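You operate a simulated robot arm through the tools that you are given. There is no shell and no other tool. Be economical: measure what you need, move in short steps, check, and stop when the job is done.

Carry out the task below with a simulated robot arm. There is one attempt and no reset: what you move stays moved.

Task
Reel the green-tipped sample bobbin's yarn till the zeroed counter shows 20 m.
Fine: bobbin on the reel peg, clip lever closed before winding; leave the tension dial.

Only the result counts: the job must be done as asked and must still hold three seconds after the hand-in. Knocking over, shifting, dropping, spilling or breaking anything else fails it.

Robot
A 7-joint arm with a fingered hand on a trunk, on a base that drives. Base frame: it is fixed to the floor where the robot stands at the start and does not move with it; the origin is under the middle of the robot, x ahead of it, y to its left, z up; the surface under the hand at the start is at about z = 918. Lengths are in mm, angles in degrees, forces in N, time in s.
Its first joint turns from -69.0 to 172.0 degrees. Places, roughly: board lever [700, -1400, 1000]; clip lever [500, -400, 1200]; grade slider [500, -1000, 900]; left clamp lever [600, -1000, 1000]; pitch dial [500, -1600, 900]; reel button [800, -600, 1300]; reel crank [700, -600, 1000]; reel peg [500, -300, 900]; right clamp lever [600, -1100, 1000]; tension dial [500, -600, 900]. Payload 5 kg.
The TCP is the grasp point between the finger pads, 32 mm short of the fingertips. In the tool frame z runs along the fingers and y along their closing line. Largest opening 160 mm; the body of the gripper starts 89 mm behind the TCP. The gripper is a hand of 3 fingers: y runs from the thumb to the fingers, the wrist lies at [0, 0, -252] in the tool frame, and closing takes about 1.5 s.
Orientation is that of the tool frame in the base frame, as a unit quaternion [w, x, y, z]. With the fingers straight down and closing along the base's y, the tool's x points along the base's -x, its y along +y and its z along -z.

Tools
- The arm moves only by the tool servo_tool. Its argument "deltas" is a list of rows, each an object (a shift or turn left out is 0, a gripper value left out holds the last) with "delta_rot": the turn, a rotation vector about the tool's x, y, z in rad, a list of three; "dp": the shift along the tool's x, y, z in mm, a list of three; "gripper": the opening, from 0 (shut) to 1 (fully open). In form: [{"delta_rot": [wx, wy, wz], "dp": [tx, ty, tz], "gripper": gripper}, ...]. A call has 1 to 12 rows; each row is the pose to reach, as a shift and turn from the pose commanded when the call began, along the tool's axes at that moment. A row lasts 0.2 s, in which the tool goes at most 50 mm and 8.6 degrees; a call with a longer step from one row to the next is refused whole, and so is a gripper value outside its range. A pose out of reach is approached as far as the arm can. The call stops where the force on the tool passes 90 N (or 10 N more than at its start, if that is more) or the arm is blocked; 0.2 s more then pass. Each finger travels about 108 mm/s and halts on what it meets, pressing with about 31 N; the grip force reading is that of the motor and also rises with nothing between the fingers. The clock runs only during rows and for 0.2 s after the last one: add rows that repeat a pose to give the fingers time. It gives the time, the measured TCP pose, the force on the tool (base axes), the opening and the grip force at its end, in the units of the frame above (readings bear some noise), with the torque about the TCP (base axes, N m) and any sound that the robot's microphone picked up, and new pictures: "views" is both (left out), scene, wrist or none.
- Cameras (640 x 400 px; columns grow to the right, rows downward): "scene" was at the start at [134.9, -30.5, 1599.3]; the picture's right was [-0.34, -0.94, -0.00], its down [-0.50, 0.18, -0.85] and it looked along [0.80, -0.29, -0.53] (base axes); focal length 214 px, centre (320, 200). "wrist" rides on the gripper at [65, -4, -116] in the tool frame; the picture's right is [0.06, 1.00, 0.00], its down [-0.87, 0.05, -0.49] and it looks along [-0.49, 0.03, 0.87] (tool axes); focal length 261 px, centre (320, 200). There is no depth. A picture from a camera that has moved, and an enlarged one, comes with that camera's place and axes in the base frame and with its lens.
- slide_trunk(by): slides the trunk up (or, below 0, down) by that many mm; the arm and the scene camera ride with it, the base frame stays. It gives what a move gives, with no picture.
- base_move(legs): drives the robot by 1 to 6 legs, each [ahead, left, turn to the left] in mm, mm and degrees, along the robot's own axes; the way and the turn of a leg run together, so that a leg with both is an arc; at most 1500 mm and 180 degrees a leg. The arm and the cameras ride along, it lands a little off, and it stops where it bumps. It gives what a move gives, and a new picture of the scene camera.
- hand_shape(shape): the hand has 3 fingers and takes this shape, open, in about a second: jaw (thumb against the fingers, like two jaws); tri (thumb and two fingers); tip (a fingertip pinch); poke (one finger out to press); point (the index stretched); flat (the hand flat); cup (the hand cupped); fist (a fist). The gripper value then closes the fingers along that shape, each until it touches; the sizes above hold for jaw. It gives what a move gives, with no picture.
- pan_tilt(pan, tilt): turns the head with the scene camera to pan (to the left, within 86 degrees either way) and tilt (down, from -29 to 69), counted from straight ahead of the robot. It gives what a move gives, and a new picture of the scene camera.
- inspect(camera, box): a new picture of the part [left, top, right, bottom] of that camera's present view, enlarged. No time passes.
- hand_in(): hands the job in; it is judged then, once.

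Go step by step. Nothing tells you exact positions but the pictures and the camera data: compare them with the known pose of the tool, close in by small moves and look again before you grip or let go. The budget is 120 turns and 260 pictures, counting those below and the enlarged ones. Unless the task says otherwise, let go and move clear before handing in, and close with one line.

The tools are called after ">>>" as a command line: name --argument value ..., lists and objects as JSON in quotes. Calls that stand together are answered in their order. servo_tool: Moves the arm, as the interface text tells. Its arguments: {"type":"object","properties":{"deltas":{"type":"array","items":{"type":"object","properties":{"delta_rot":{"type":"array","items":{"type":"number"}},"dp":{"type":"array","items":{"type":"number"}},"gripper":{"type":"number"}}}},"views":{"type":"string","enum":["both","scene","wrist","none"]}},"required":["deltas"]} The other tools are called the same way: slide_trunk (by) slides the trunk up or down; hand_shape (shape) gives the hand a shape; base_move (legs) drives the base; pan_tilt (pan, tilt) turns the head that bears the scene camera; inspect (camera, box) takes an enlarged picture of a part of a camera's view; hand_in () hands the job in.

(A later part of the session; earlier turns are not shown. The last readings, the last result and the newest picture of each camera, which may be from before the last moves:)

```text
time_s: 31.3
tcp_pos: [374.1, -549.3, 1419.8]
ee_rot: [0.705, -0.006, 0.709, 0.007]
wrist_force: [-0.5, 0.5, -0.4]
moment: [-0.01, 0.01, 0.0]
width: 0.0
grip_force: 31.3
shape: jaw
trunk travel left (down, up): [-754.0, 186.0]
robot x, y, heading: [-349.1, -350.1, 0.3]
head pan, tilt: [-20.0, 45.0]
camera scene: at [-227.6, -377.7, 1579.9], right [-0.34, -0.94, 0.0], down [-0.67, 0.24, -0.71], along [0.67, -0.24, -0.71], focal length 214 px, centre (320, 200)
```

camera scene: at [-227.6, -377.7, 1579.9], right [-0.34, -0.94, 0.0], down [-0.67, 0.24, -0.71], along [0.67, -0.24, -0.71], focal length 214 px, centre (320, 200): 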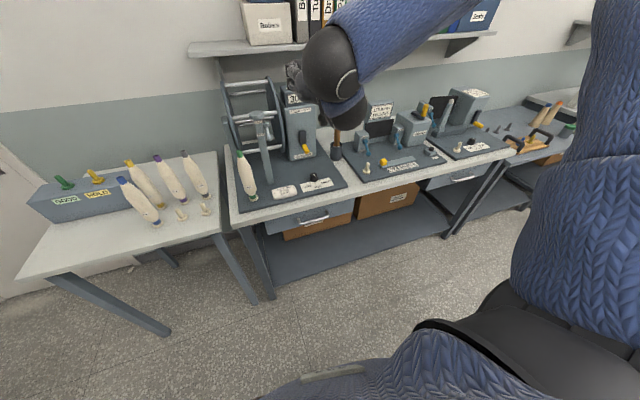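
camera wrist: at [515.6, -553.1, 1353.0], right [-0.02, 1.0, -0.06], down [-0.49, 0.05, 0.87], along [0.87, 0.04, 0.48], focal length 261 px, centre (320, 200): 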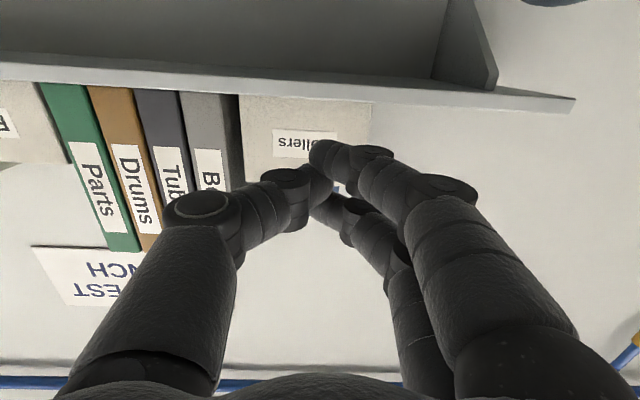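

There's room now. I'll slide the trunk down to bring the horizontal hand to working height, then check the view.

>>> slide_trunk --by -240

>>> servo_tool --deltas '[{"dp": [15, 20, 0]}, {"dp": [30, 40, 0]}, {"dp": [45, 60, 5]}, {"dp": [60, 80, 10]}, {"dp": [75, 94, 20]}, {"dp": [75, 94, 20]}]' --views "none"

>>> pan_tilt --pan -10 --tilt 20

```text
time_s: 33.8
tcp_pos: [374.4, -549.7, 1179.4]
ee_rot: [0.705, -0.005, 0.709, 0.005]
wrist_force: [-0.9, -0.4, -0.3]
moment: [0.01, -0.02, -0.01]
width: 0.1
grip_force: 31.3
shape: jaw
trunk travel left (down, up): [-514.0, 426.0]
robot x, y, heading: [-351.5, -348.7, 0.1]
head pan, tilt: [-20.0, 45.0]
```

```text
time_s: 35.2
tcp_pos: [403.7, -433.0, 1094.1]
ee_rot: [0.703, -0.062, 0.706, 0.056]
wrist_force: [-0.3, 1.2, 0.2]
moment: [0.0, 0.03, -0.13]
width: 0.0
grip_force: 30.9
shape: jaw
out of reach, approached as far as the arm can: row 1, 2, 3, 4, 5
trunk travel left (down, up): [-514.0, 426.0]
robot x, y, heading: [-353.8, -350.3, 0.2]
head pan, tilt: [-20.0, 45.0]
```

```text
time_s: 36.1
tcp_pos: [406.1, -436.8, 1092.9]
ee_rot: [0.702, -0.061, 0.707, 0.057]
wrist_force: [0.5, -0.2, -0.1]
moment: [0.02, -0.04, 0.0]
width: 0.3
grip_force: 30.5
shape: jaw
trunk travel left (down, up): [-514.0, 426.0]
robot x, y, heading: [-351.4, -348.2, 0.1]
head pan, tilt: [-10.0, 20.0]
camera scene: at [-211.2, -365.8, 1378.4], right [-0.17, -0.99, 0.0], down [-0.34, 0.06, -0.94], along [0.93, -0.16, -0.34], focal length 214 px, centre (320, 200)
```

scene: 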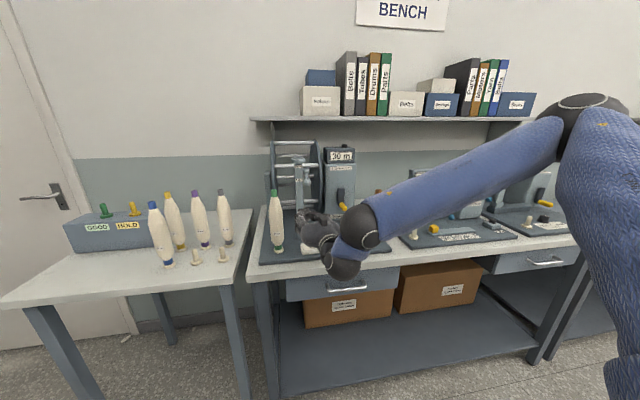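

The pose is a little cramped, with about 9° of unwanted yaw. Moving forward should relax it, so I'll do that carefully.

>>> servo_tool --deltas '[{"dp": [0, 0, 20]}, {"dp": [0, 0, 40]}, {"dp": [0, 0, 60]}, {"dp": [0, 0, 60]}]' --views "none"

>>> inspect --camera "scene" --box '[240, 140, 400, 290]'

```text
time_s: 37.1
tcp_pos: [453.1, -456.1, 1104.4]
ee_rot: [0.705, -0.005, 0.709, 0.005]
wrist_force: [-0.3, -0.4, 0.1]
moment: [-0.01, 0.05, 0.07]
width: 0.0
grip_force: 30.6
shape: jaw
out of reach, approached as far as the arm can: row 1, 2
trunk travel left (down, up): [-514.0, 426.0]
robot x, y, heading: [-353.2, -345.6, 0.0]
head pan, tilt: [-10.0, 20.0]
```

```text
2.67 times, centred on (320, 215) of scene
camera zoom: at [-212.6, -367.0, 1378.6], right [-0.17, -0.99, 0.0], down [-0.34, 0.06, -0.94], along [0.93, -0.16, -0.34], focal length 572 px, centre (320, 160)
```

zoom: 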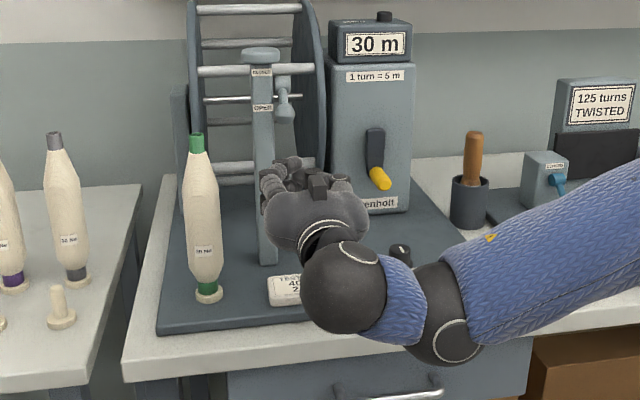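

The orientation is restored at (453, -456, 1104). I'll move forward under the clip knob so the fingertips reach x of about 543.

>>> servo_tool --deltas '[{"dp": [0, 0, 20]}, {"dp": [0, 0, 40]}, {"dp": [0, 0, 58]}, {"dp": [0, 0, 58]}]' --views "none"

>>> inspect --camera "scene" --box '[280, 140, 360, 210]'

>>> inspect --camera "wrist" --box '[0, 0, 640, 400]'

```text
time_s: 38.1
tcp_pos: [476.6, -394.8, 1107.8]
ee_rot: [0.721, -0.031, 0.691, 0.03]
wrist_force: [-0.4, 0.1, 0.7]
moment: [-0.03, -0.06, -0.01]
width: 0.1
grip_force: 30.8
shape: jaw
out of reach, approached as far as the arm can: row 1, 2, 3
trunk travel left (down, up): [-514.0, 426.0]
robot x, y, heading: [-347.2, -350.2, -0.0]
head pan, tilt: [-10.0, 20.0]
```

```text
5.71 times, centred on (320, 175) of scene
camera zoom: at [-210.5, -366.3, 1378.3], right [-0.17, -0.99, 0.0], down [-0.34, 0.06, -0.94], along [0.93, -0.16, -0.34], focal length 1226 px, centre (320, 343)
```

zoom: 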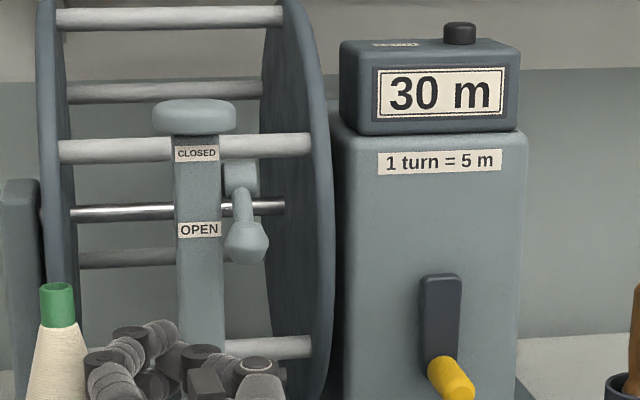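

```text
1.00 times, centred on (320, 200) of wrist (not enlarged: the box is as wide or as high as the picture)
camera zoom: at [364.6, -409.7, 1038.1], right [-0.08, 0.99, -0.07], down [-0.53, 0.01, 0.85], along [0.84, 0.1, 0.53], focal length 261 px, centre (320, 200)
```

zoom: 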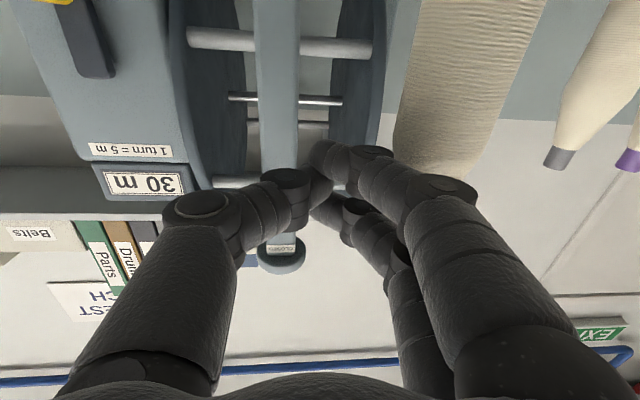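

The hand drifted in transit to y -395, near the bobbin but not touching it. I'll hold the command and see whether it settles.

>>> servo_tool --deltas '[{"dp": [0, 0, 0]}, {"dp": [0, 0, 0]}]' --views "none"

>>> inspect --camera "scene" --box '[230, 120, 410, 280]'

```text
time_s: 38.7
tcp_pos: [475.8, -395.5, 1110.1]
ee_rot: [0.722, -0.031, 0.691, 0.029]
wrist_force: [0.9, 0.6, -0.3]
moment: [-0.03, 0.02, -0.02]
width: 0.0
grip_force: 30.8
shape: jaw
trunk travel left (down, up): [-514.0, 426.0]
robot x, y, heading: [-356.0, -350.3, 0.4]
head pan, tilt: [-10.0, 20.0]
```

```text
2.50 times, centred on (320, 200) of scene
camera zoom: at [-211.5, -365.6, 1378.5], right [-0.17, -0.99, 0.0], down [-0.34, 0.06, -0.94], along [0.93, -0.16, -0.34], focal length 536 px, centre (320, 200)
```

zoom: 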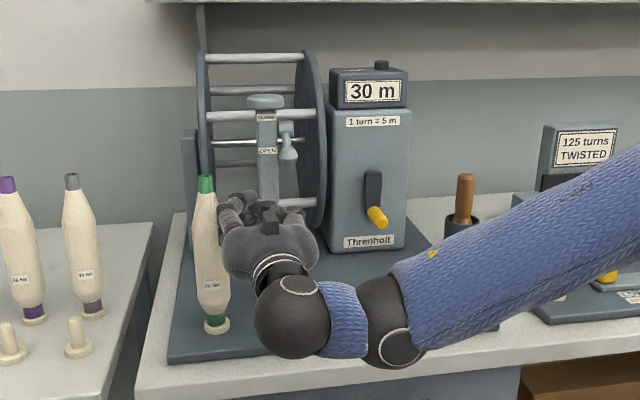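

The arm is folded too tightly at this range. I'll slide the base right, away from the bobbin, then back so the arm can extend more.

>>> base_move --legs '[[0, -45, 0], [-220, 0, 0]]'

```text
time_s: 40.9
tcp_pos: [256.5, -441.1, 1110.6]
ee_rot: [0.722, -0.032, 0.69, 0.03]
wrist_force: [-0.8, -0.6, 0.6]
moment: [-0.02, 0.03, 0.0]
width: 0.1
grip_force: 30.8
shape: jaw
trunk travel left (down, up): [-514.0, 426.0]
robot x, y, heading: [-571.1, -398.5, 0.5]
head pan, tilt: [-10.0, 20.0]
camera scene: at [-430.8, -412.2, 1378.7], right [-0.17, -0.99, 0.0], down [-0.34, 0.06, -0.94], along [0.93, -0.16, -0.34], focal length 214 px, centre (320, 200)
```

scene: 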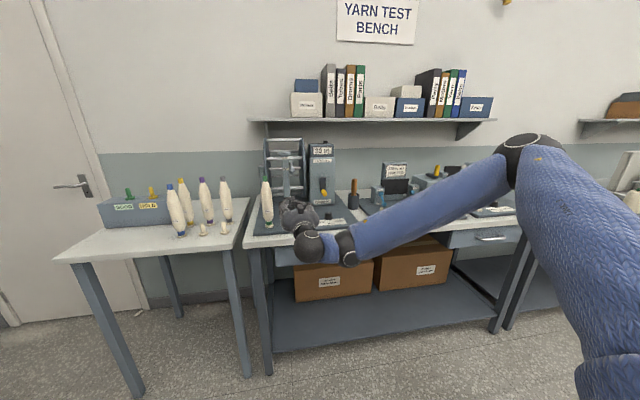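

There's plenty of room now. I'll correct the small tilt and move forward to the staging point at (436, -455, 1105).

>>> servo_tool --deltas '[{"delta_rot": [0.02, 0.01, 0], "dp": [3, -6, 35]}, {"delta_rot": [0.04, 0.02, 0], "dp": [6, -12, 70]}, {"delta_rot": [0.06, 0.03, 0], "dp": [9, -18, 105]}, {"delta_rot": [0.088, 0.045, 0.003], "dp": [11, -24, 140]}, {"delta_rot": [0.088, 0.045, 0.003], "dp": [13, -29.6, 177.6]}, {"delta_rot": [0.088, 0.045, 0.003], "dp": [13, -29.6, 177.6]}]' --views "scene"

```text
time_s: 42.3
tcp_pos: [424.8, -480.3, 1113.8]
ee_rot: [0.707, -0.001, 0.708, 0.002]
wrist_force: [-0.3, -0.2, 0.0]
moment: [0.02, 0.02, 0.0]
width: 0.0
grip_force: 30.8
shape: jaw
out of reach, approached as far as the arm can: row 1, 3, 4, 5, 6
trunk travel left (down, up): [-514.0, 426.0]
robot x, y, heading: [-573.2, -399.1, 0.5]
head pan, tilt: [-10.0, 20.0]
camera scene: at [-429.8, -412.4, 1378.5], right [-0.17, -0.99, 0.0], down [-0.34, 0.06, -0.94], along [0.93, -0.16, -0.34], focal length 214 px, centre (320, 200)
```

scene: 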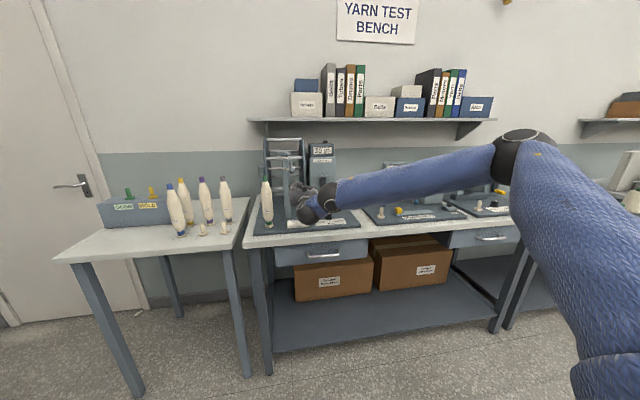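

The horizontal pose strains this wrist, because the forearm comes from above right. A 45° downward pitch suits it better and works for the clip, the button and the crank. I'll pitch the hand, retract, raise the trunk again and drive forward.

>>> servo_tool --deltas '[{"delta_rot": [0, 0.13, 0], "dp": [0, 0, -20]}, {"delta_rot": [0, 0.26, 0], "dp": [0, 0, -40]}, {"delta_rot": [0, 0.39, 0], "dp": [0, 0, -60]}, {"delta_rot": [0, 0.52, 0], "dp": [0, 0, -80]}, {"delta_rot": [0, 0.65, 0], "dp": [0, 0, -100]}, {"delta_rot": [0, 0.785, 0], "dp": [0, 0, -120]}, {"delta_rot": [0, 0.785, 0], "dp": [0, 0, -120]}]' --views "none"

>>> slide_trunk --by 240

>>> base_move --legs '[[220, 0, 0]]'

```text
time_s: 43.9
tcp_pos: [301.7, -493.6, 1113.3]
ee_rot: [0.382, -0.001, 0.924, 0.003]
wrist_force: [-0.4, 0.2, -0.2]
moment: [-0.01, -0.03, 0.02]
width: 0.0
grip_force: 30.7
shape: jaw
out of reach, approached as far as the arm can: row 4, 5, 6, 7
trunk travel left (down, up): [-514.0, 426.0]
robot x, y, heading: [-572.7, -400.5, 0.0]
head pan, tilt: [-10.0, 20.0]
```

```text
time_s: 46.4
tcp_pos: [302.1, -493.9, 1354.2]
ee_rot: [0.383, 0.0, 0.924, 0.002]
wrist_force: [-0.3, -0.6, -0.7]
moment: [-0.01, 0.0, -0.02]
width: 0.0
grip_force: 31.1
shape: jaw
trunk travel left (down, up): [-754.0, 186.0]
robot x, y, heading: [-574.5, -400.1, 0.2]
head pan, tilt: [-10.0, 20.0]
```

```text
time_s: 48.1
tcp_pos: [522.9, -491.9, 1353.2]
ee_rot: [0.382, -0.001, 0.924, 0.002]
wrist_force: [0.7, -0.5, 1.0]
moment: [-0.01, 0.03, -0.01]
width: 0.0
grip_force: 30.9
shape: jaw
trunk travel left (down, up): [-754.0, 186.0]
robot x, y, heading: [-351.5, -398.0, 0.4]
head pan, tilt: [-10.0, 20.0]
camera scene: at [-206.6, -411.0, 1618.4], right [-0.17, -0.99, 0.0], down [-0.34, 0.06, -0.94], along [0.93, -0.16, -0.34], focal length 214 px, centre (320, 200)
```

scene: 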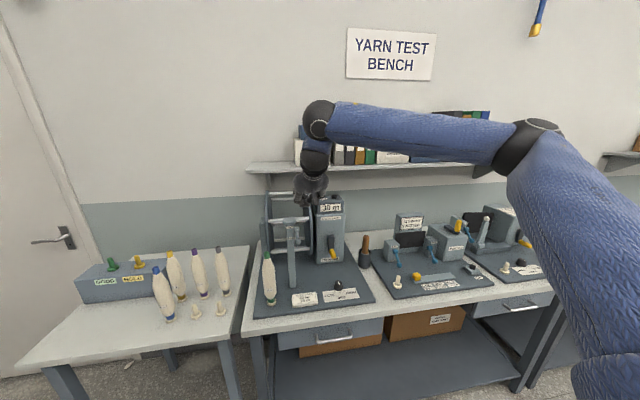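

Pointing the hand left (+y) from the right-hand side suits this arm's forearm. It lets a horizontal finger lift the clip knob squarely, away from the bobbin, with the camera watching. I'll shift the base right and rotate the hand there.

>>> base_move --legs '[[0, -250, 0]]'

>>> servo_tool --deltas '[{"delta_rot": [-0.1235, 0.0512, 0.0512], "dp": [7, 0, -7]}, {"delta_rot": [-0.247, 0.1023, 0.1023], "dp": [14, 0, -14]}, {"delta_rot": [-0.3705, 0.1535, 0.1535], "dp": [21, 0, -21]}, {"delta_rot": [-0.494, 0.2047, 0.2047], "dp": [28, 0, -28]}, {"delta_rot": [-0.6175, 0.2558, 0.2558], "dp": [35, 0, -35]}, {"delta_rot": [-0.741, 0.307, 0.307], "dp": [42, 0, -42]}, {"delta_rot": [-0.8645, 0.358, 0.358], "dp": [49, 0, -49]}, {"delta_rot": [-0.988, 0.4093, 0.4093], "dp": [56, 0, -56]}, {"delta_rot": [-1.1115, 0.4605, 0.4605], "dp": [63, 0, -63]}, {"delta_rot": [-1.235, 0.5117, 0.5117], "dp": [70, 0, -70]}, {"delta_rot": [-1.3585, 0.5628, 0.5628], "dp": [70, 0, -70]}, {"delta_rot": [-1.482, 0.614, 0.614], "dp": [70, 0, -70]}]' --views "both"

```text
time_s: 49.9
tcp_pos: [522.5, -751.1, 1355.0]
ee_rot: [0.383, 0.003, 0.924, 0.001]
wrist_force: [0.0, 0.4, -0.2]
moment: [0.0, 0.0, 0.01]
width: 0.0
grip_force: 31.0
shape: jaw
trunk travel left (down, up): [-754.0, 186.0]
robot x, y, heading: [-348.0, -646.9, -0.0]
head pan, tilt: [-10.0, 20.0]
camera scene: at [-207.2, -665.4, 1618.5], right [-0.17, -0.98, 0.0], down [-0.34, 0.06, -0.94], along [0.93, -0.16, -0.34], focal length 214 px, centre (320, 200)
```

scene: 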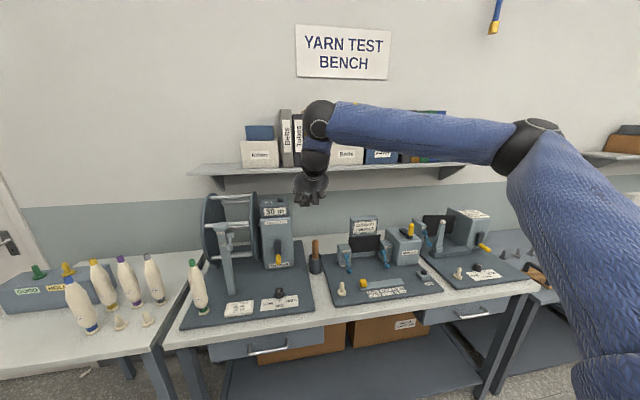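

```text
time_s: 52.5
tcp_pos: [424.7, -750.7, 1354.7]
ee_rot: [0.001, 0.002, 0.705, 0.709]
wrist_force: [0.6, -0.3, 0.6]
moment: [0.0, 0.0, 0.06]
width: 0.0
grip_force: 31.6
shape: jaw
trunk travel left (down, up): [-754.0, 186.0]
robot x, y, heading: [-350.2, -646.1, -0.1]
head pan, tilt: [-10.0, 20.0]
camera scene: at [-205.8, -665.1, 1618.4], right [-0.17, -0.98, 0.0], down [-0.34, 0.06, -0.94], along [0.92, -0.16, -0.34], focal length 214 px, centre (320, 200)
camera wrist: at [359.3, -866.7, 1349.5], right [-0.06, -0.01, 1.0], down [0.87, -0.49, 0.05], along [0.49, 0.87, 0.03], focal length 261 px, centre (320, 200)
```

scene: 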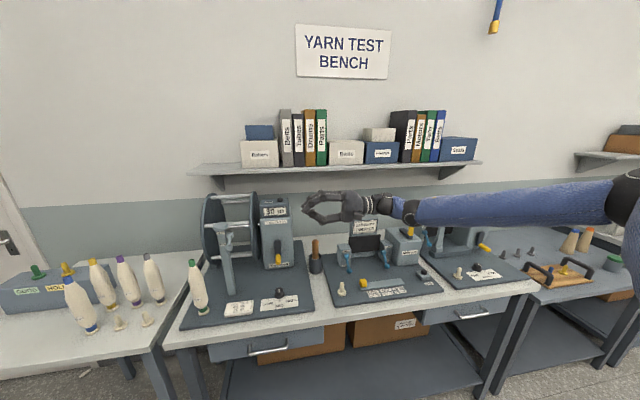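
wrist: 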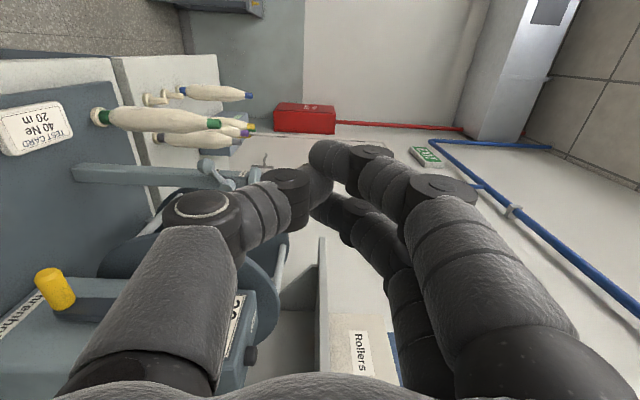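

That orientation is reached exactly, and the wrist camera sees the clip. I'll move toward a staging point at (500, -600, 1200).

>>> servo_tool --deltas '[{"dp": [-15, -30, 30]}, {"dp": [-30, -60, 60]}, {"dp": [-45, -90, 90]}, {"dp": [-60, -120, 120]}, {"dp": [-75, -155, 151]}, {"dp": [-75, -155, 151]}]' --views "both"

```text
time_s: 53.9
tcp_pos: [457.1, -637.3, 1246.8]
ee_rot: [0.002, 0.002, 0.707, 0.707]
wrist_force: [0.4, -0.5, -0.8]
moment: [-0.03, 0.0, -0.02]
width: 0.0
grip_force: 31.2
shape: jaw
out of reach, approached as far as the arm can: row 4, 5, 6
trunk travel left (down, up): [-754.0, 186.0]
robot x, y, heading: [-351.8, -650.1, 0.2]
head pan, tilt: [-10.0, 20.0]
camera scene: at [-206.8, -664.1, 1618.4], right [-0.17, -0.98, 0.0], down [-0.34, 0.06, -0.94], along [0.93, -0.16, -0.34], focal length 214 px, centre (320, 200)
camera wrist: at [391.2, -752.9, 1243.2], right [-0.06, 0.0, 1.0], down [0.87, -0.5, 0.05], along [0.5, 0.87, 0.03], focal length 261 px, centre (320, 200)
```

scene: 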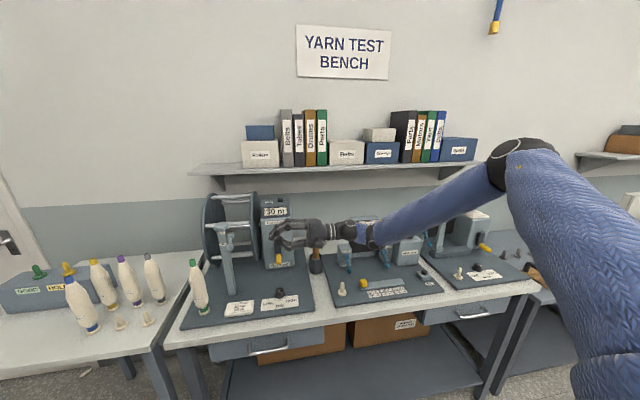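
wrist: 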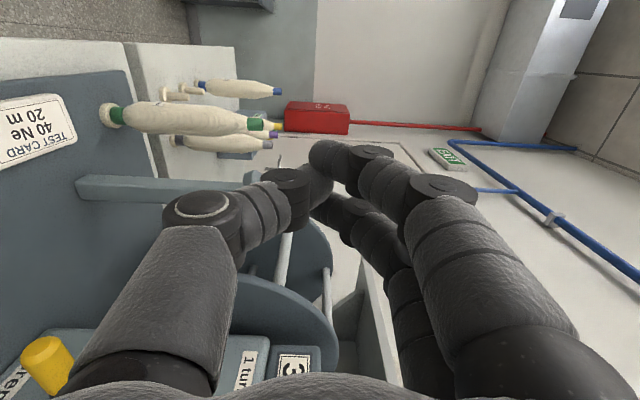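

The arm configuration was happiest at its earlier height. I'll raise the hand relative to the shoulder and lower the trunk instead, which gets the same height with a better wrist.

>>> servo_tool --deltas '[{"dp": [0, 35, 0]}, {"dp": [0, 70, 0]}, {"dp": [0, 105, 0]}, {"dp": [0, 105, 0]}]' --views "none"

>>> slide_trunk --by -200

>>> servo_tool --deltas '[{"dp": [-10, -5, 15]}, {"dp": [-20, -10, 30]}, {"dp": [-30, -15, 45]}, {"dp": [-43, -20, 60]}, {"dp": [-43, -20, 60]}]' --views "both"

```text
time_s: 54.9
tcp_pos: [456.6, -636.8, 1356.2]
ee_rot: [0.0, 0.002, 0.706, 0.709]
wrist_force: [0.4, 0.2, 0.0]
moment: [-0.02, 0.01, 0.04]
width: 0.0
grip_force: 31.1
shape: jaw
trunk travel left (down, up): [-754.0, 186.0]
robot x, y, heading: [-347.8, -647.4, -0.1]
head pan, tilt: [-10.0, 20.0]
```

```text
time_s: 57.1
tcp_pos: [456.6, -636.4, 1156.9]
ee_rot: [0.001, 0.001, 0.706, 0.708]
wrist_force: [-0.1, 1.2, 0.2]
moment: [-0.01, 0.01, -0.05]
width: 0.0
grip_force: 30.9
shape: jaw
trunk travel left (down, up): [-554.0, 386.0]
robot x, y, heading: [-350.9, -646.9, -0.0]
head pan, tilt: [-10.0, 20.0]
```

```text
time_s: 58.3
tcp_pos: [493.6, -583.3, 1139.8]
ee_rot: [0.002, 0.002, 0.707, 0.707]
wrist_force: [-0.4, 0.5, -0.9]
moment: [0.0, 0.04, 0.02]
width: 0.0
grip_force: 31.2
shape: jaw
out of reach, approached as far as the arm can: row 4, 5
trunk travel left (down, up): [-554.0, 386.0]
robot x, y, heading: [-350.3, -645.6, 0.1]
head pan, tilt: [-10.0, 20.0]
camera scene: at [-206.8, -663.7, 1418.4], right [-0.17, -0.98, 0.0], down [-0.34, 0.06, -0.94], along [0.93, -0.16, -0.34], focal length 214 px, centre (320, 200)
camera wrist: at [427.9, -698.8, 1134.3], right [-0.06, 0.0, 1.0], down [0.87, -0.5, 0.05], along [0.49, 0.87, 0.03], focal length 261 px, centre (320, 200)
```

scene: 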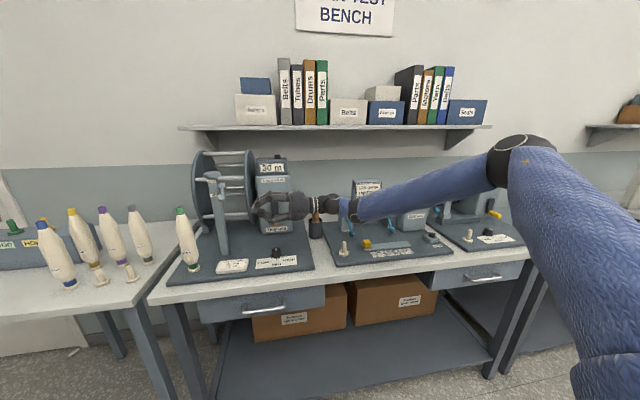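
wrist: 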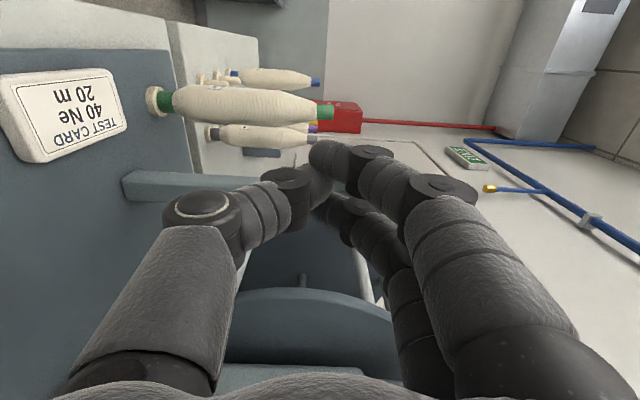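

I'll use the base for the remaining shift, since it carries the hand rigidly. First the trunk goes down a little, then part of the way forward and left.

>>> slide_trunk --by -25

>>> base_move --legs '[[36, 65, 0]]'

>>> inspect --camera "scene" --box '[180, 140, 340, 290]'

>>> inspect --camera "wrist" --box '[160, 60, 480, 300]'

```text
time_s: 59.0
tcp_pos: [492.7, -583.7, 1114.9]
ee_rot: [0.003, 0.003, 0.706, 0.708]
wrist_force: [0.3, 0.3, 0.3]
moment: [-0.02, 0.01, -0.03]
width: 0.0
grip_force: 31.0
shape: jaw
trunk travel left (down, up): [-529.0, 411.0]
robot x, y, heading: [-348.3, -648.8, 0.0]
head pan, tilt: [-10.0, 20.0]
```

```text
time_s: 60.0
tcp_pos: [529.8, -515.2, 1113.4]
ee_rot: [0.0, 0.001, 0.706, 0.709]
wrist_force: [-0.4, -0.2, 0.1]
moment: [-0.03, -0.01, 0.04]
width: 0.0
grip_force: 31.0
shape: jaw
trunk travel left (down, up): [-529.0, 411.0]
robot x, y, heading: [-313.5, -582.2, 0.4]
head pan, tilt: [-10.0, 20.0]
camera scene: at [-169.5, -597.7, 1393.4], right [-0.17, -0.99, 0.0], down [-0.34, 0.06, -0.94], along [0.93, -0.16, -0.34], focal length 214 px, centre (320, 200)
```

scene: 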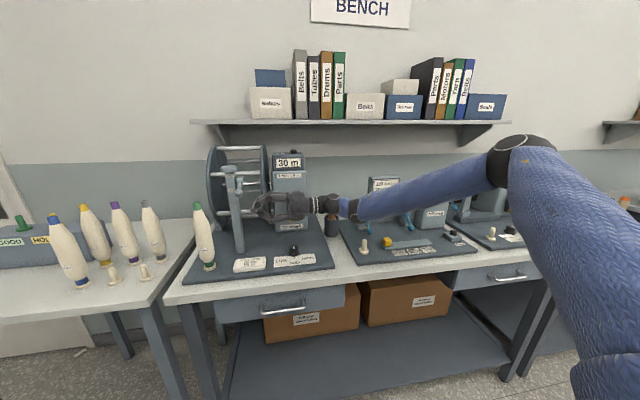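

```text
2.67 times, centred on (260, 215) of scene
camera zoom: at [-169.5, -597.7, 1393.4], right [-0.17, -0.99, 0.0], down [-0.34, 0.06, -0.94], along [0.93, -0.16, -0.34], focal length 572 px, centre (480, 160)
```

zoom: 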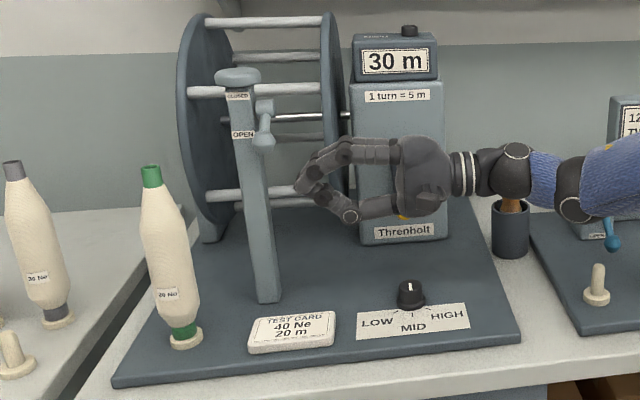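

```text
1.67 times, centred on (320, 180) of wrist
camera zoom: at [465.0, -631.1, 1109.0], right [-0.06, 0.0, 1.0], down [0.87, -0.49, 0.05], along [0.49, 0.87, 0.03], focal length 434 px, centre (320, 233)
```

zoom: 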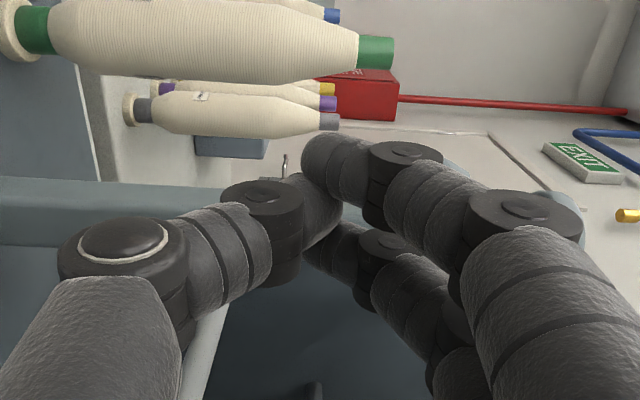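

The view is good: the fingertips are just right of and below the knob. I'll drop 8 mm and slide left beneath it.

>>> slide_trunk --by -10

>>> base_move --legs '[[0, 40, 0]]'

>>> inspect --camera "scene" --box '[210, 150, 310, 230]'

```text
time_s: 60.6
tcp_pos: [528.3, -516.1, 1104.0]
ee_rot: [0.001, 0.001, 0.707, 0.708]
wrist_force: [-0.8, -0.1, 0.4]
moment: [0.0, 0.0, -0.01]
width: 0.0
grip_force: 31.2
shape: jaw
trunk travel left (down, up): [-519.0, 421.0]
robot x, y, heading: [-316.1, -582.8, 0.1]
head pan, tilt: [-10.0, 20.0]
```

```text
time_s: 61.5
tcp_pos: [529.4, -472.3, 1104.3]
ee_rot: [0.0, 0.0, 0.707, 0.707]
wrist_force: [-0.5, 0.3, 0.4]
moment: [0.01, 0.02, -0.02]
width: 0.0
grip_force: 30.7
shape: jaw
trunk travel left (down, up): [-519.0, 421.0]
robot x, y, heading: [-313.4, -542.5, 0.2]
head pan, tilt: [-10.0, 20.0]
camera scene: at [-170.8, -555.7, 1383.6], right [-0.17, -0.99, 0.0], down [-0.34, 0.06, -0.94], along [0.93, -0.16, -0.34], focal length 214 px, centre (320, 200)
```

scene: 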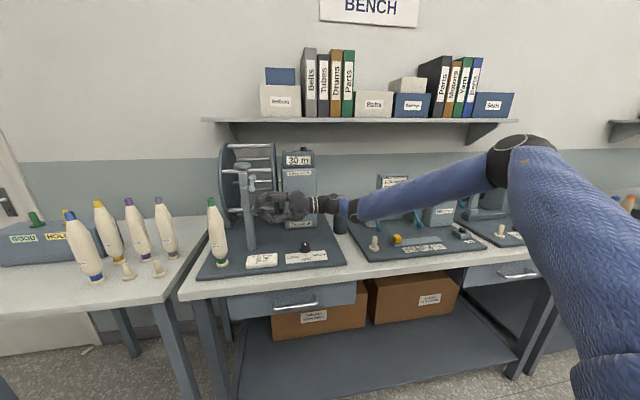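

```text
5.00 times, centred on (260, 190) of scene
camera zoom: at [-170.8, -555.7, 1383.6], right [-0.17, -0.99, 0.0], down [-0.34, 0.06, -0.94], along [0.93, -0.16, -0.34], focal length 1072 px, centre (620, 250)
```

zoom: 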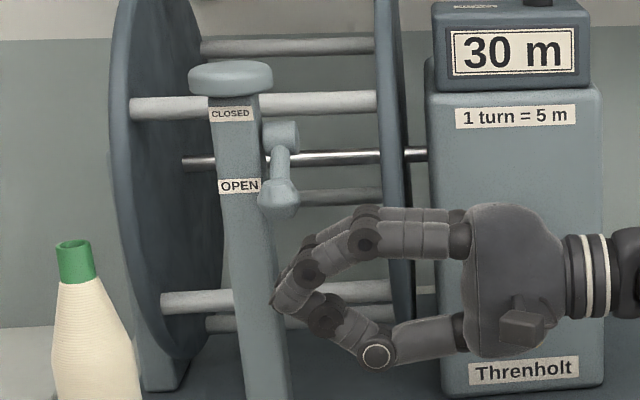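

The fingertip is directly below the knob, so I'll raise in small steps and push it up.

>>> servo_tool --deltas '[{"dp": [0, 10, 0]}, {"dp": [0, 20, 0]}, {"dp": [0, 30, 0]}, {"dp": [0, 40, 0]}, {"dp": [0, 50, 0]}]' --views "none"

>>> inspect --camera "scene" --box '[210, 150, 310, 230]'

```text
time_s: 62.7
tcp_pos: [531.5, -475.0, 1155.2]
ee_rot: [0.001, 0.0, 0.707, 0.707]
wrist_force: [0.5, -2.0, -0.3]
moment: [0.04, 0.02, -0.03]
width: 0.3
grip_force: 31.6
shape: jaw
trunk travel left (down, up): [-519.0, 421.0]
robot x, y, heading: [-315.6, -542.5, 0.2]
head pan, tilt: [-10.0, 20.0]
```

```text
5.00 times, centred on (260, 190) of scene
camera zoom: at [-170.6, -558.3, 1383.5], right [-0.17, -0.99, 0.0], down [-0.34, 0.06, -0.94], along [0.93, -0.16, -0.34], focal length 1072 px, centre (620, 250)
```

zoom: 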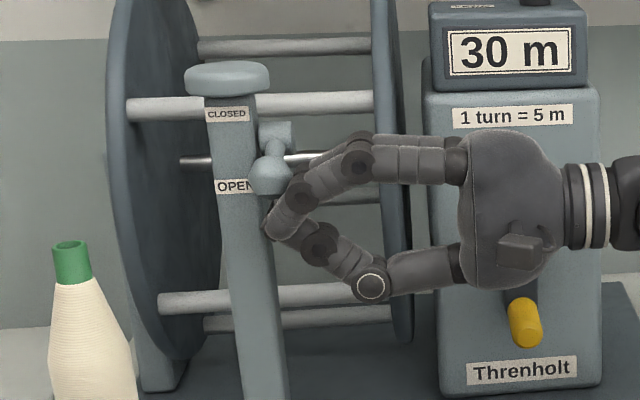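

The knob is rising with the finger and the force is low, so I'll continue.

>>> servo_tool --deltas '[{"dp": [0, 10, 0]}, {"dp": [0, 20, 0]}, {"dp": [0, 30, 0]}, {"dp": [0, 40, 0]}, {"dp": [0, 50, 0]}]' --views "none"

>>> inspect --camera "scene" --box '[210, 150, 310, 230]'

```text
time_s: 63.9
tcp_pos: [531.6, -476.8, 1203.9]
ee_rot: [0.0, 0.002, 0.707, 0.707]
wrist_force: [2.8, -7.7, -12.0]
moment: [0.01, 0.21, -0.14]
width: 0.0
grip_force: 30.5
shape: jaw
trunk travel left (down, up): [-519.0, 421.0]
robot x, y, heading: [-310.9, -544.4, 0.1]
head pan, tilt: [-10.0, 20.0]
```

```text
5.00 times, centred on (260, 190) of scene
camera zoom: at [-169.1, -559.2, 1383.0], right [-0.17, -0.99, 0.0], down [-0.34, 0.06, -0.94], along [0.93, -0.16, -0.34], focal length 1072 px, centre (620, 250)
```

zoom: 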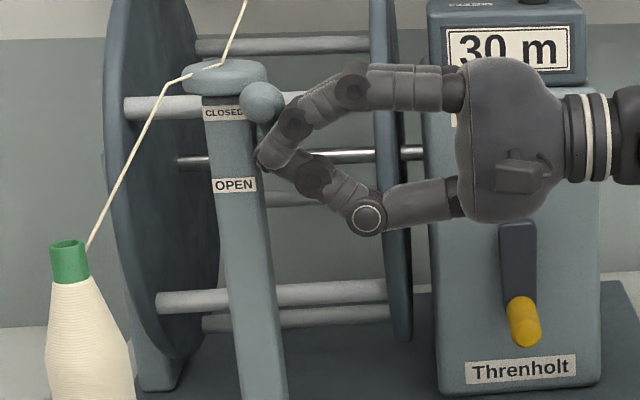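

Yarn is now threaded from the bobbin through the clip to the reel, so the clip has closed. I'll nudge 4 mm more to be sure it's on its stop, then withdraw.

>>> servo_tool --deltas '[{"dp": [0, 4, 0]}, {"dp": [0, 4, 0]}]' --views "none"

>>> servo_tool --deltas '[{"dp": [0, -12, 0]}, {"dp": [0, -25, 0]}, {"dp": [0, -25, -25]}, {"dp": [0, -25, -50]}, {"dp": [0, -25, -80]}, {"dp": [0, -25, -110]}]' --views "both"

>>> inspect --camera "scene" --box '[210, 140, 330, 240]'

```text
time_s: 64.5
tcp_pos: [532.3, -476.9, 1205.9]
ee_rot: [-0.001, 0.002, 0.706, 0.708]
wrist_force: [1.1, -14.2, -21.9]
moment: [-0.15, 0.29, -0.2]
width: 0.0
grip_force: 30.8
shape: jaw
trunk travel left (down, up): [-519.0, 421.0]
robot x, y, heading: [-313.4, -544.2, 0.3]
head pan, tilt: [-10.0, 20.0]
```

```text
time_s: 65.9
tcp_pos: [527.3, -584.8, 1184.2]
ee_rot: [-0.001, 0.0, 0.707, 0.708]
wrist_force: [0.0, 0.2, -0.2]
moment: [-0.01, -0.02, -0.02]
width: 0.1
grip_force: 31.3
shape: jaw
trunk travel left (down, up): [-519.0, 421.0]
robot x, y, heading: [-312.7, -542.0, 0.3]
head pan, tilt: [-10.0, 20.0]
camera scene: at [-170.6, -558.5, 1383.5], right [-0.17, -0.99, 0.0], down [-0.34, 0.06, -0.94], along [0.93, -0.16, -0.34], focal length 214 px, centre (320, 200)
camera wrist: at [462.8, -700.4, 1179.9], right [-0.06, 0.0, 1.0], down [0.87, -0.49, 0.05], along [0.49, 0.87, 0.03], focal length 261 px, centre (320, 200)
```

scene: 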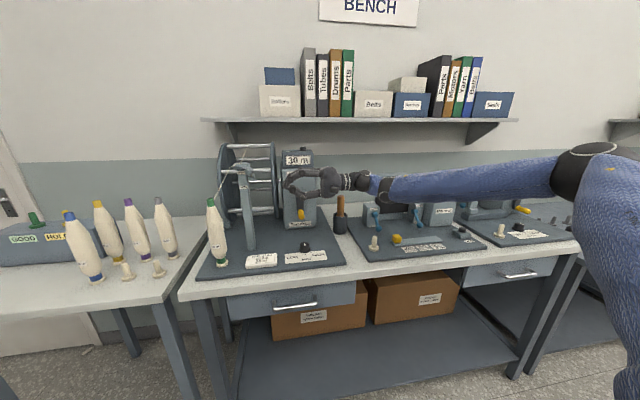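
wrist: 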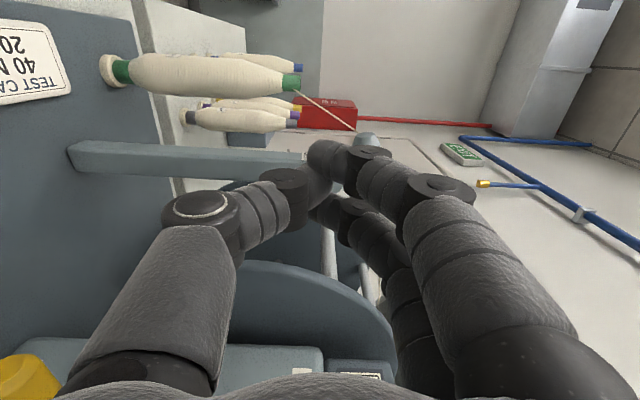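

```text
4.00 times, centred on (270, 190) of scene
camera zoom: at [-170.6, -558.5, 1383.5], right [-0.17, -0.99, 0.0], down [-0.34, 0.06, -0.94], along [0.93, -0.16, -0.34], focal length 858 px, centre (520, 240)
```

zoom: 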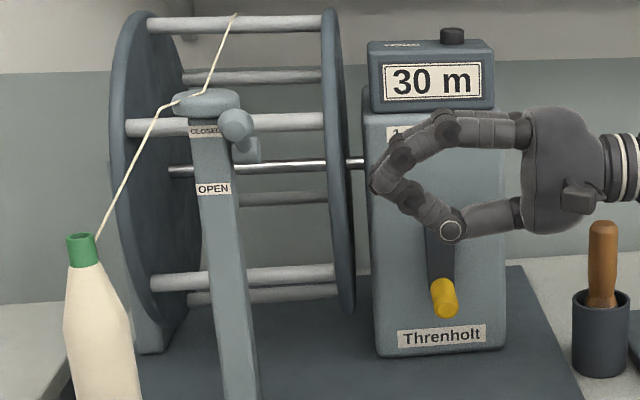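

The clip is closed and stays up. Next is the ZERO button at about (748, -643, 1281). I'll raise the trunk and turn the hand back to the 45° downward pitch, which reached well earlier.

>>> slide_trunk --by 235

>>> servo_tool --deltas '[{"delta_rot": [0.1235, -0.0512, -0.0512], "dp": [0, 0, -10]}, {"delta_rot": [0.247, -0.1023, -0.1023], "dp": [0, -5, -20]}, {"delta_rot": [0.3705, -0.1535, -0.1535], "dp": [0, -10, -30]}, {"delta_rot": [0.494, -0.2047, -0.2047], "dp": [0, -15, -40]}, {"delta_rot": [0.6175, -0.2558, -0.2558], "dp": [0, -20, -50]}, {"delta_rot": [0.741, -0.307, -0.307], "dp": [0, -27, -62]}, {"delta_rot": [0.8645, -0.358, -0.358], "dp": [-5, -34, -62]}, {"delta_rot": [0.988, -0.4093, -0.4093], "dp": [-10, -40, -62]}, {"delta_rot": [1.1115, -0.4605, -0.4605], "dp": [-15, -46, -62]}, {"delta_rot": [1.235, -0.5117, -0.5117], "dp": [-20, -52, -62]}, {"delta_rot": [1.3585, -0.5628, -0.5628], "dp": [-25, -58, -62]}, {"delta_rot": [1.482, -0.614, -0.614], "dp": [-30, -64, -62]}]' --views "both"

```text
time_s: 68.3
tcp_pos: [527.1, -584.8, 1418.7]
ee_rot: [0.0, 0.0, 0.706, 0.708]
wrist_force: [-0.6, -0.2, -0.5]
moment: [-0.02, 0.02, 0.01]
width: 0.3
grip_force: 30.9
shape: jaw
trunk travel left (down, up): [-754.0, 186.0]
robot x, y, heading: [-313.0, -541.9, 0.0]
head pan, tilt: [-10.0, 20.0]
```

```text
time_s: 71.0
tcp_pos: [558.6, -649.0, 1351.7]
ee_rot: [0.382, 0.0, 0.924, 0.0]
wrist_force: [0.1, -1.1, -3.6]
moment: [0.01, -0.24, 0.01]
width: 0.0
grip_force: 31.6
shape: jaw
trunk travel left (down, up): [-754.0, 186.0]
robot x, y, heading: [-310.1, -542.1, -0.1]
head pan, tilt: [-10.0, 20.0]
camera scene: at [-170.5, -557.7, 1618.0], right [-0.17, -0.99, 0.0], down [-0.34, 0.06, -0.94], along [0.93, -0.16, -0.34], focal length 214 px, centre (320, 200)
camera wrist: at [430.1, -652.3, 1388.0], right [-0.04, 1.0, -0.04], down [0.27, 0.05, 0.96], along [0.96, 0.03, -0.27], focal length 261 px, centre (320, 200)
```

scene: 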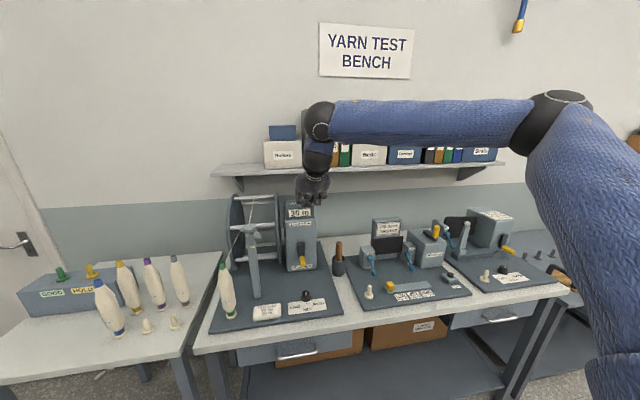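
wrist: 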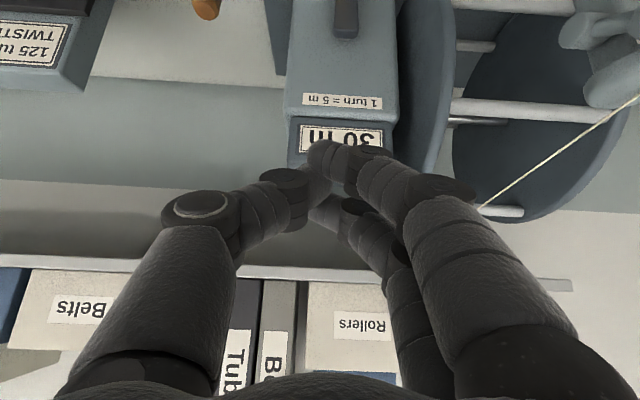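

The hand is pitched 45° down at (559, -649, 1352). I'll drive forward so the fingertips hang above the ZERO button.

>>> base_move --legs '[[160, 0, 0]]'

>>> pan_tilt --pan -10 --tilt 30

>>> inspect --camera "scene" --box '[250, 90, 370, 190]'

```text
time_s: 72.4
tcp_pos: [721.4, -646.2, 1353.9]
ee_rot: [0.382, 0.001, 0.924, 0.001]
wrist_force: [0.7, -0.4, -0.4]
moment: [-0.01, 0.03, -0.01]
width: 0.0
grip_force: 30.9
shape: jaw
trunk travel left (down, up): [-754.0, 186.0]
robot x, y, heading: [-150.6, -537.8, 0.2]
head pan, tilt: [-10.0, 20.0]
camera scene: at [-6.6, -557.3, 1618.3], right [-0.17, -0.99, 0.0], down [-0.34, 0.06, -0.94], along [0.93, -0.16, -0.34], focal length 214 px, centre (320, 200)
```

scene: 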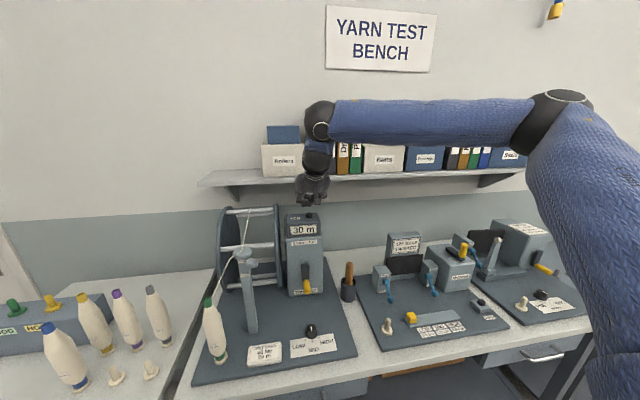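

```text
time_s: 73.1
tcp_pos: [721.2, -647.0, 1355.0]
ee_rot: [0.382, 0.0, 0.924, 0.002]
wrist_force: [0.1, -0.1, 0.8]
moment: [-0.01, 0.0, 0.0]
width: 0.0
grip_force: 30.6
shape: jaw
trunk travel left (down, up): [-754.0, 186.0]
robot x, y, heading: [-150.5, -544.6, 0.4]
head pan, tilt: [-10.0, 30.0]
camera scene: at [-11.0, -557.2, 1602.4], right [-0.17, -0.99, 0.0], down [-0.49, 0.09, -0.87], along [0.85, -0.15, -0.5], focal length 214 px, centre (320, 200)
```

scene: 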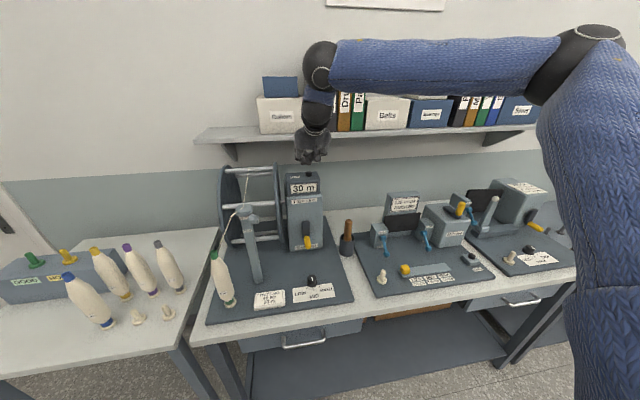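

```text
4.00 times, centred on (310, 140) of scene
camera zoom: at [-11.0, -557.2, 1602.4], right [-0.17, -0.99, 0.0], down [-0.49, 0.09, -0.87], along [0.85, -0.15, -0.5], focal length 858 px, centre (360, 440)
```

zoom: 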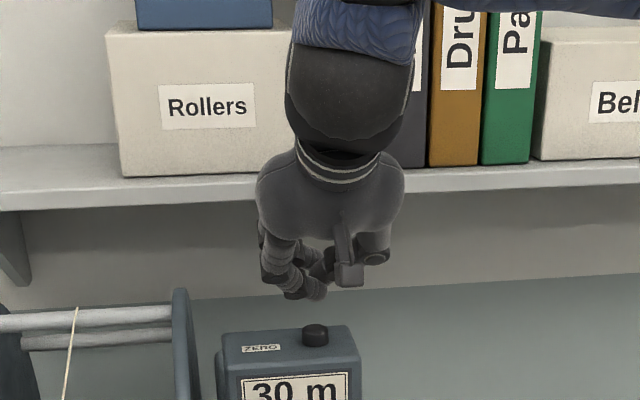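

The fingertip is lined up with the button in y. I'll descend toward it and look again.

>>> servo_tool --deltas '[{"dp": [8, 0, 10]}, {"dp": [15, 0, 19]}, {"dp": [21.9, 0, 27.6]}, {"dp": [21.9, 0, 27.6]}]' --views "none"

>>> inspect --camera "scene" --box '[280, 130, 340, 200]'

```text
time_s: 74.1
tcp_pos: [723.9, -644.1, 1320.1]
ee_rot: [0.382, 0.0, 0.924, 0.002]
wrist_force: [0.6, 1.0, -0.1]
moment: [-0.01, 0.02, 0.02]
width: 0.0
grip_force: 31.2
shape: jaw
trunk travel left (down, up): [-754.0, 186.0]
robot x, y, heading: [-151.0, -541.8, 0.0]
head pan, tilt: [-10.0, 30.0]
```

```text
5.71 times, centred on (310, 165) of scene
camera zoom: at [-11.2, -557.1, 1602.4], right [-0.17, -0.99, 0.0], down [-0.49, 0.09, -0.87], along [0.85, -0.15, -0.5], focal length 1226 px, centre (377, 400)
```

zoom: 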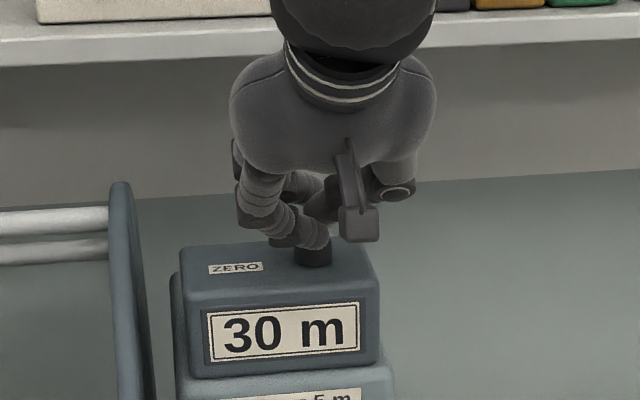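

The fingertip overlaps the button, so I'll press down in small steps and watch the force and display.

>>> servo_tool --deltas '[{"dp": [3, 0, 3]}, {"dp": [6, 0, 6]}, {"dp": [8.5, 0, 8.5]}]' --views "none"

>>> inspect --camera "scene" --box '[280, 130, 340, 200]'

```text
time_s: 74.9
tcp_pos: [725.4, -645.6, 1306.9]
ee_rot: [0.382, 0.001, 0.924, 0.001]
wrist_force: [-0.3, -0.1, 0.3]
moment: [-0.01, 0.0, -0.01]
width: 0.0
grip_force: 31.4
shape: jaw
trunk travel left (down, up): [-754.0, 186.0]
robot x, y, heading: [-148.0, -542.7, 0.1]
head pan, tilt: [-10.0, 30.0]
```

```text
5.71 times, centred on (310, 165) of scene
camera zoom: at [-10.6, -557.2, 1602.4], right [-0.17, -0.99, 0.0], down [-0.49, 0.09, -0.87], along [0.85, -0.15, -0.5], focal length 1226 px, centre (377, 400)
```

zoom: 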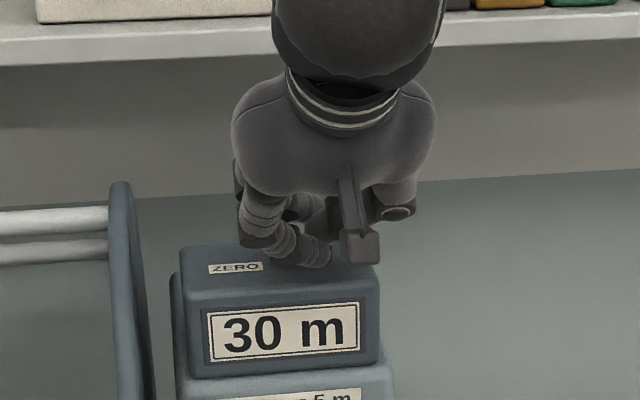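

>>> servo_tool --deltas '[{"dp": [2, 0, 2]}, {"dp": [4, 0, 4]}, {"dp": [5.5, 0, 5.5]}]' --views "none"

>>> inspect --camera "scene" --box '[280, 130, 340, 200]'

>>> inspect --camera "wrist" --box '[160, 60, 480, 260]'

```text
time_s: 75.7
tcp_pos: [724.6, -644.2, 1303.1]
ee_rot: [0.384, 0.001, 0.923, 0.002]
wrist_force: [2.6, 1.3, 19.2]
moment: [0.02, -0.32, -0.04]
width: 0.0
grip_force: 30.7
shape: jaw
trunk travel left (down, up): [-754.0, 186.0]
robot x, y, heading: [-149.3, -542.8, 0.2]
head pan, tilt: [-10.0, 30.0]
```

```text
5.71 times, centred on (310, 165) of scene
camera zoom: at [-12.3, -556.8, 1602.8], right [-0.17, -0.99, 0.0], down [-0.49, 0.08, -0.87], along [0.85, -0.15, -0.5], focal length 1226 px, centre (377, 400)
```

zoom: 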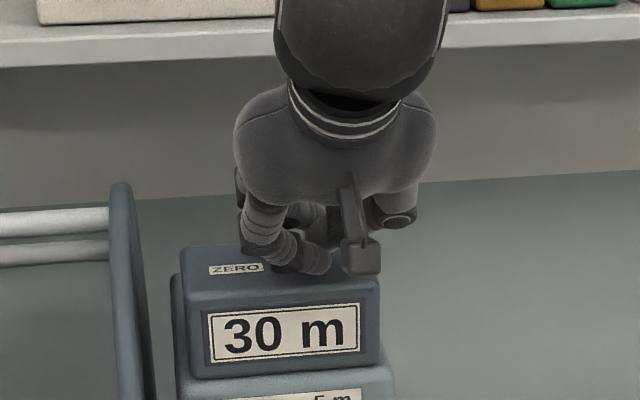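

```text
2.00 times, centred on (320, 160) of wrist
camera zoom: at [595.8, -650.5, 1337.7], right [-0.04, 1.0, -0.04], down [0.26, 0.05, 0.96], along [0.96, 0.03, -0.27], focal length 521 px, centre (320, 280)
```

zoom: 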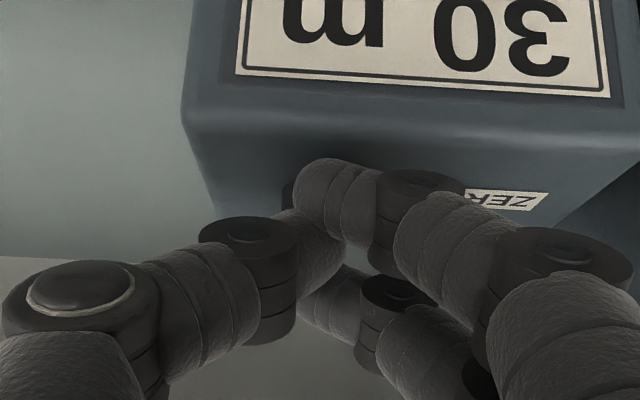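

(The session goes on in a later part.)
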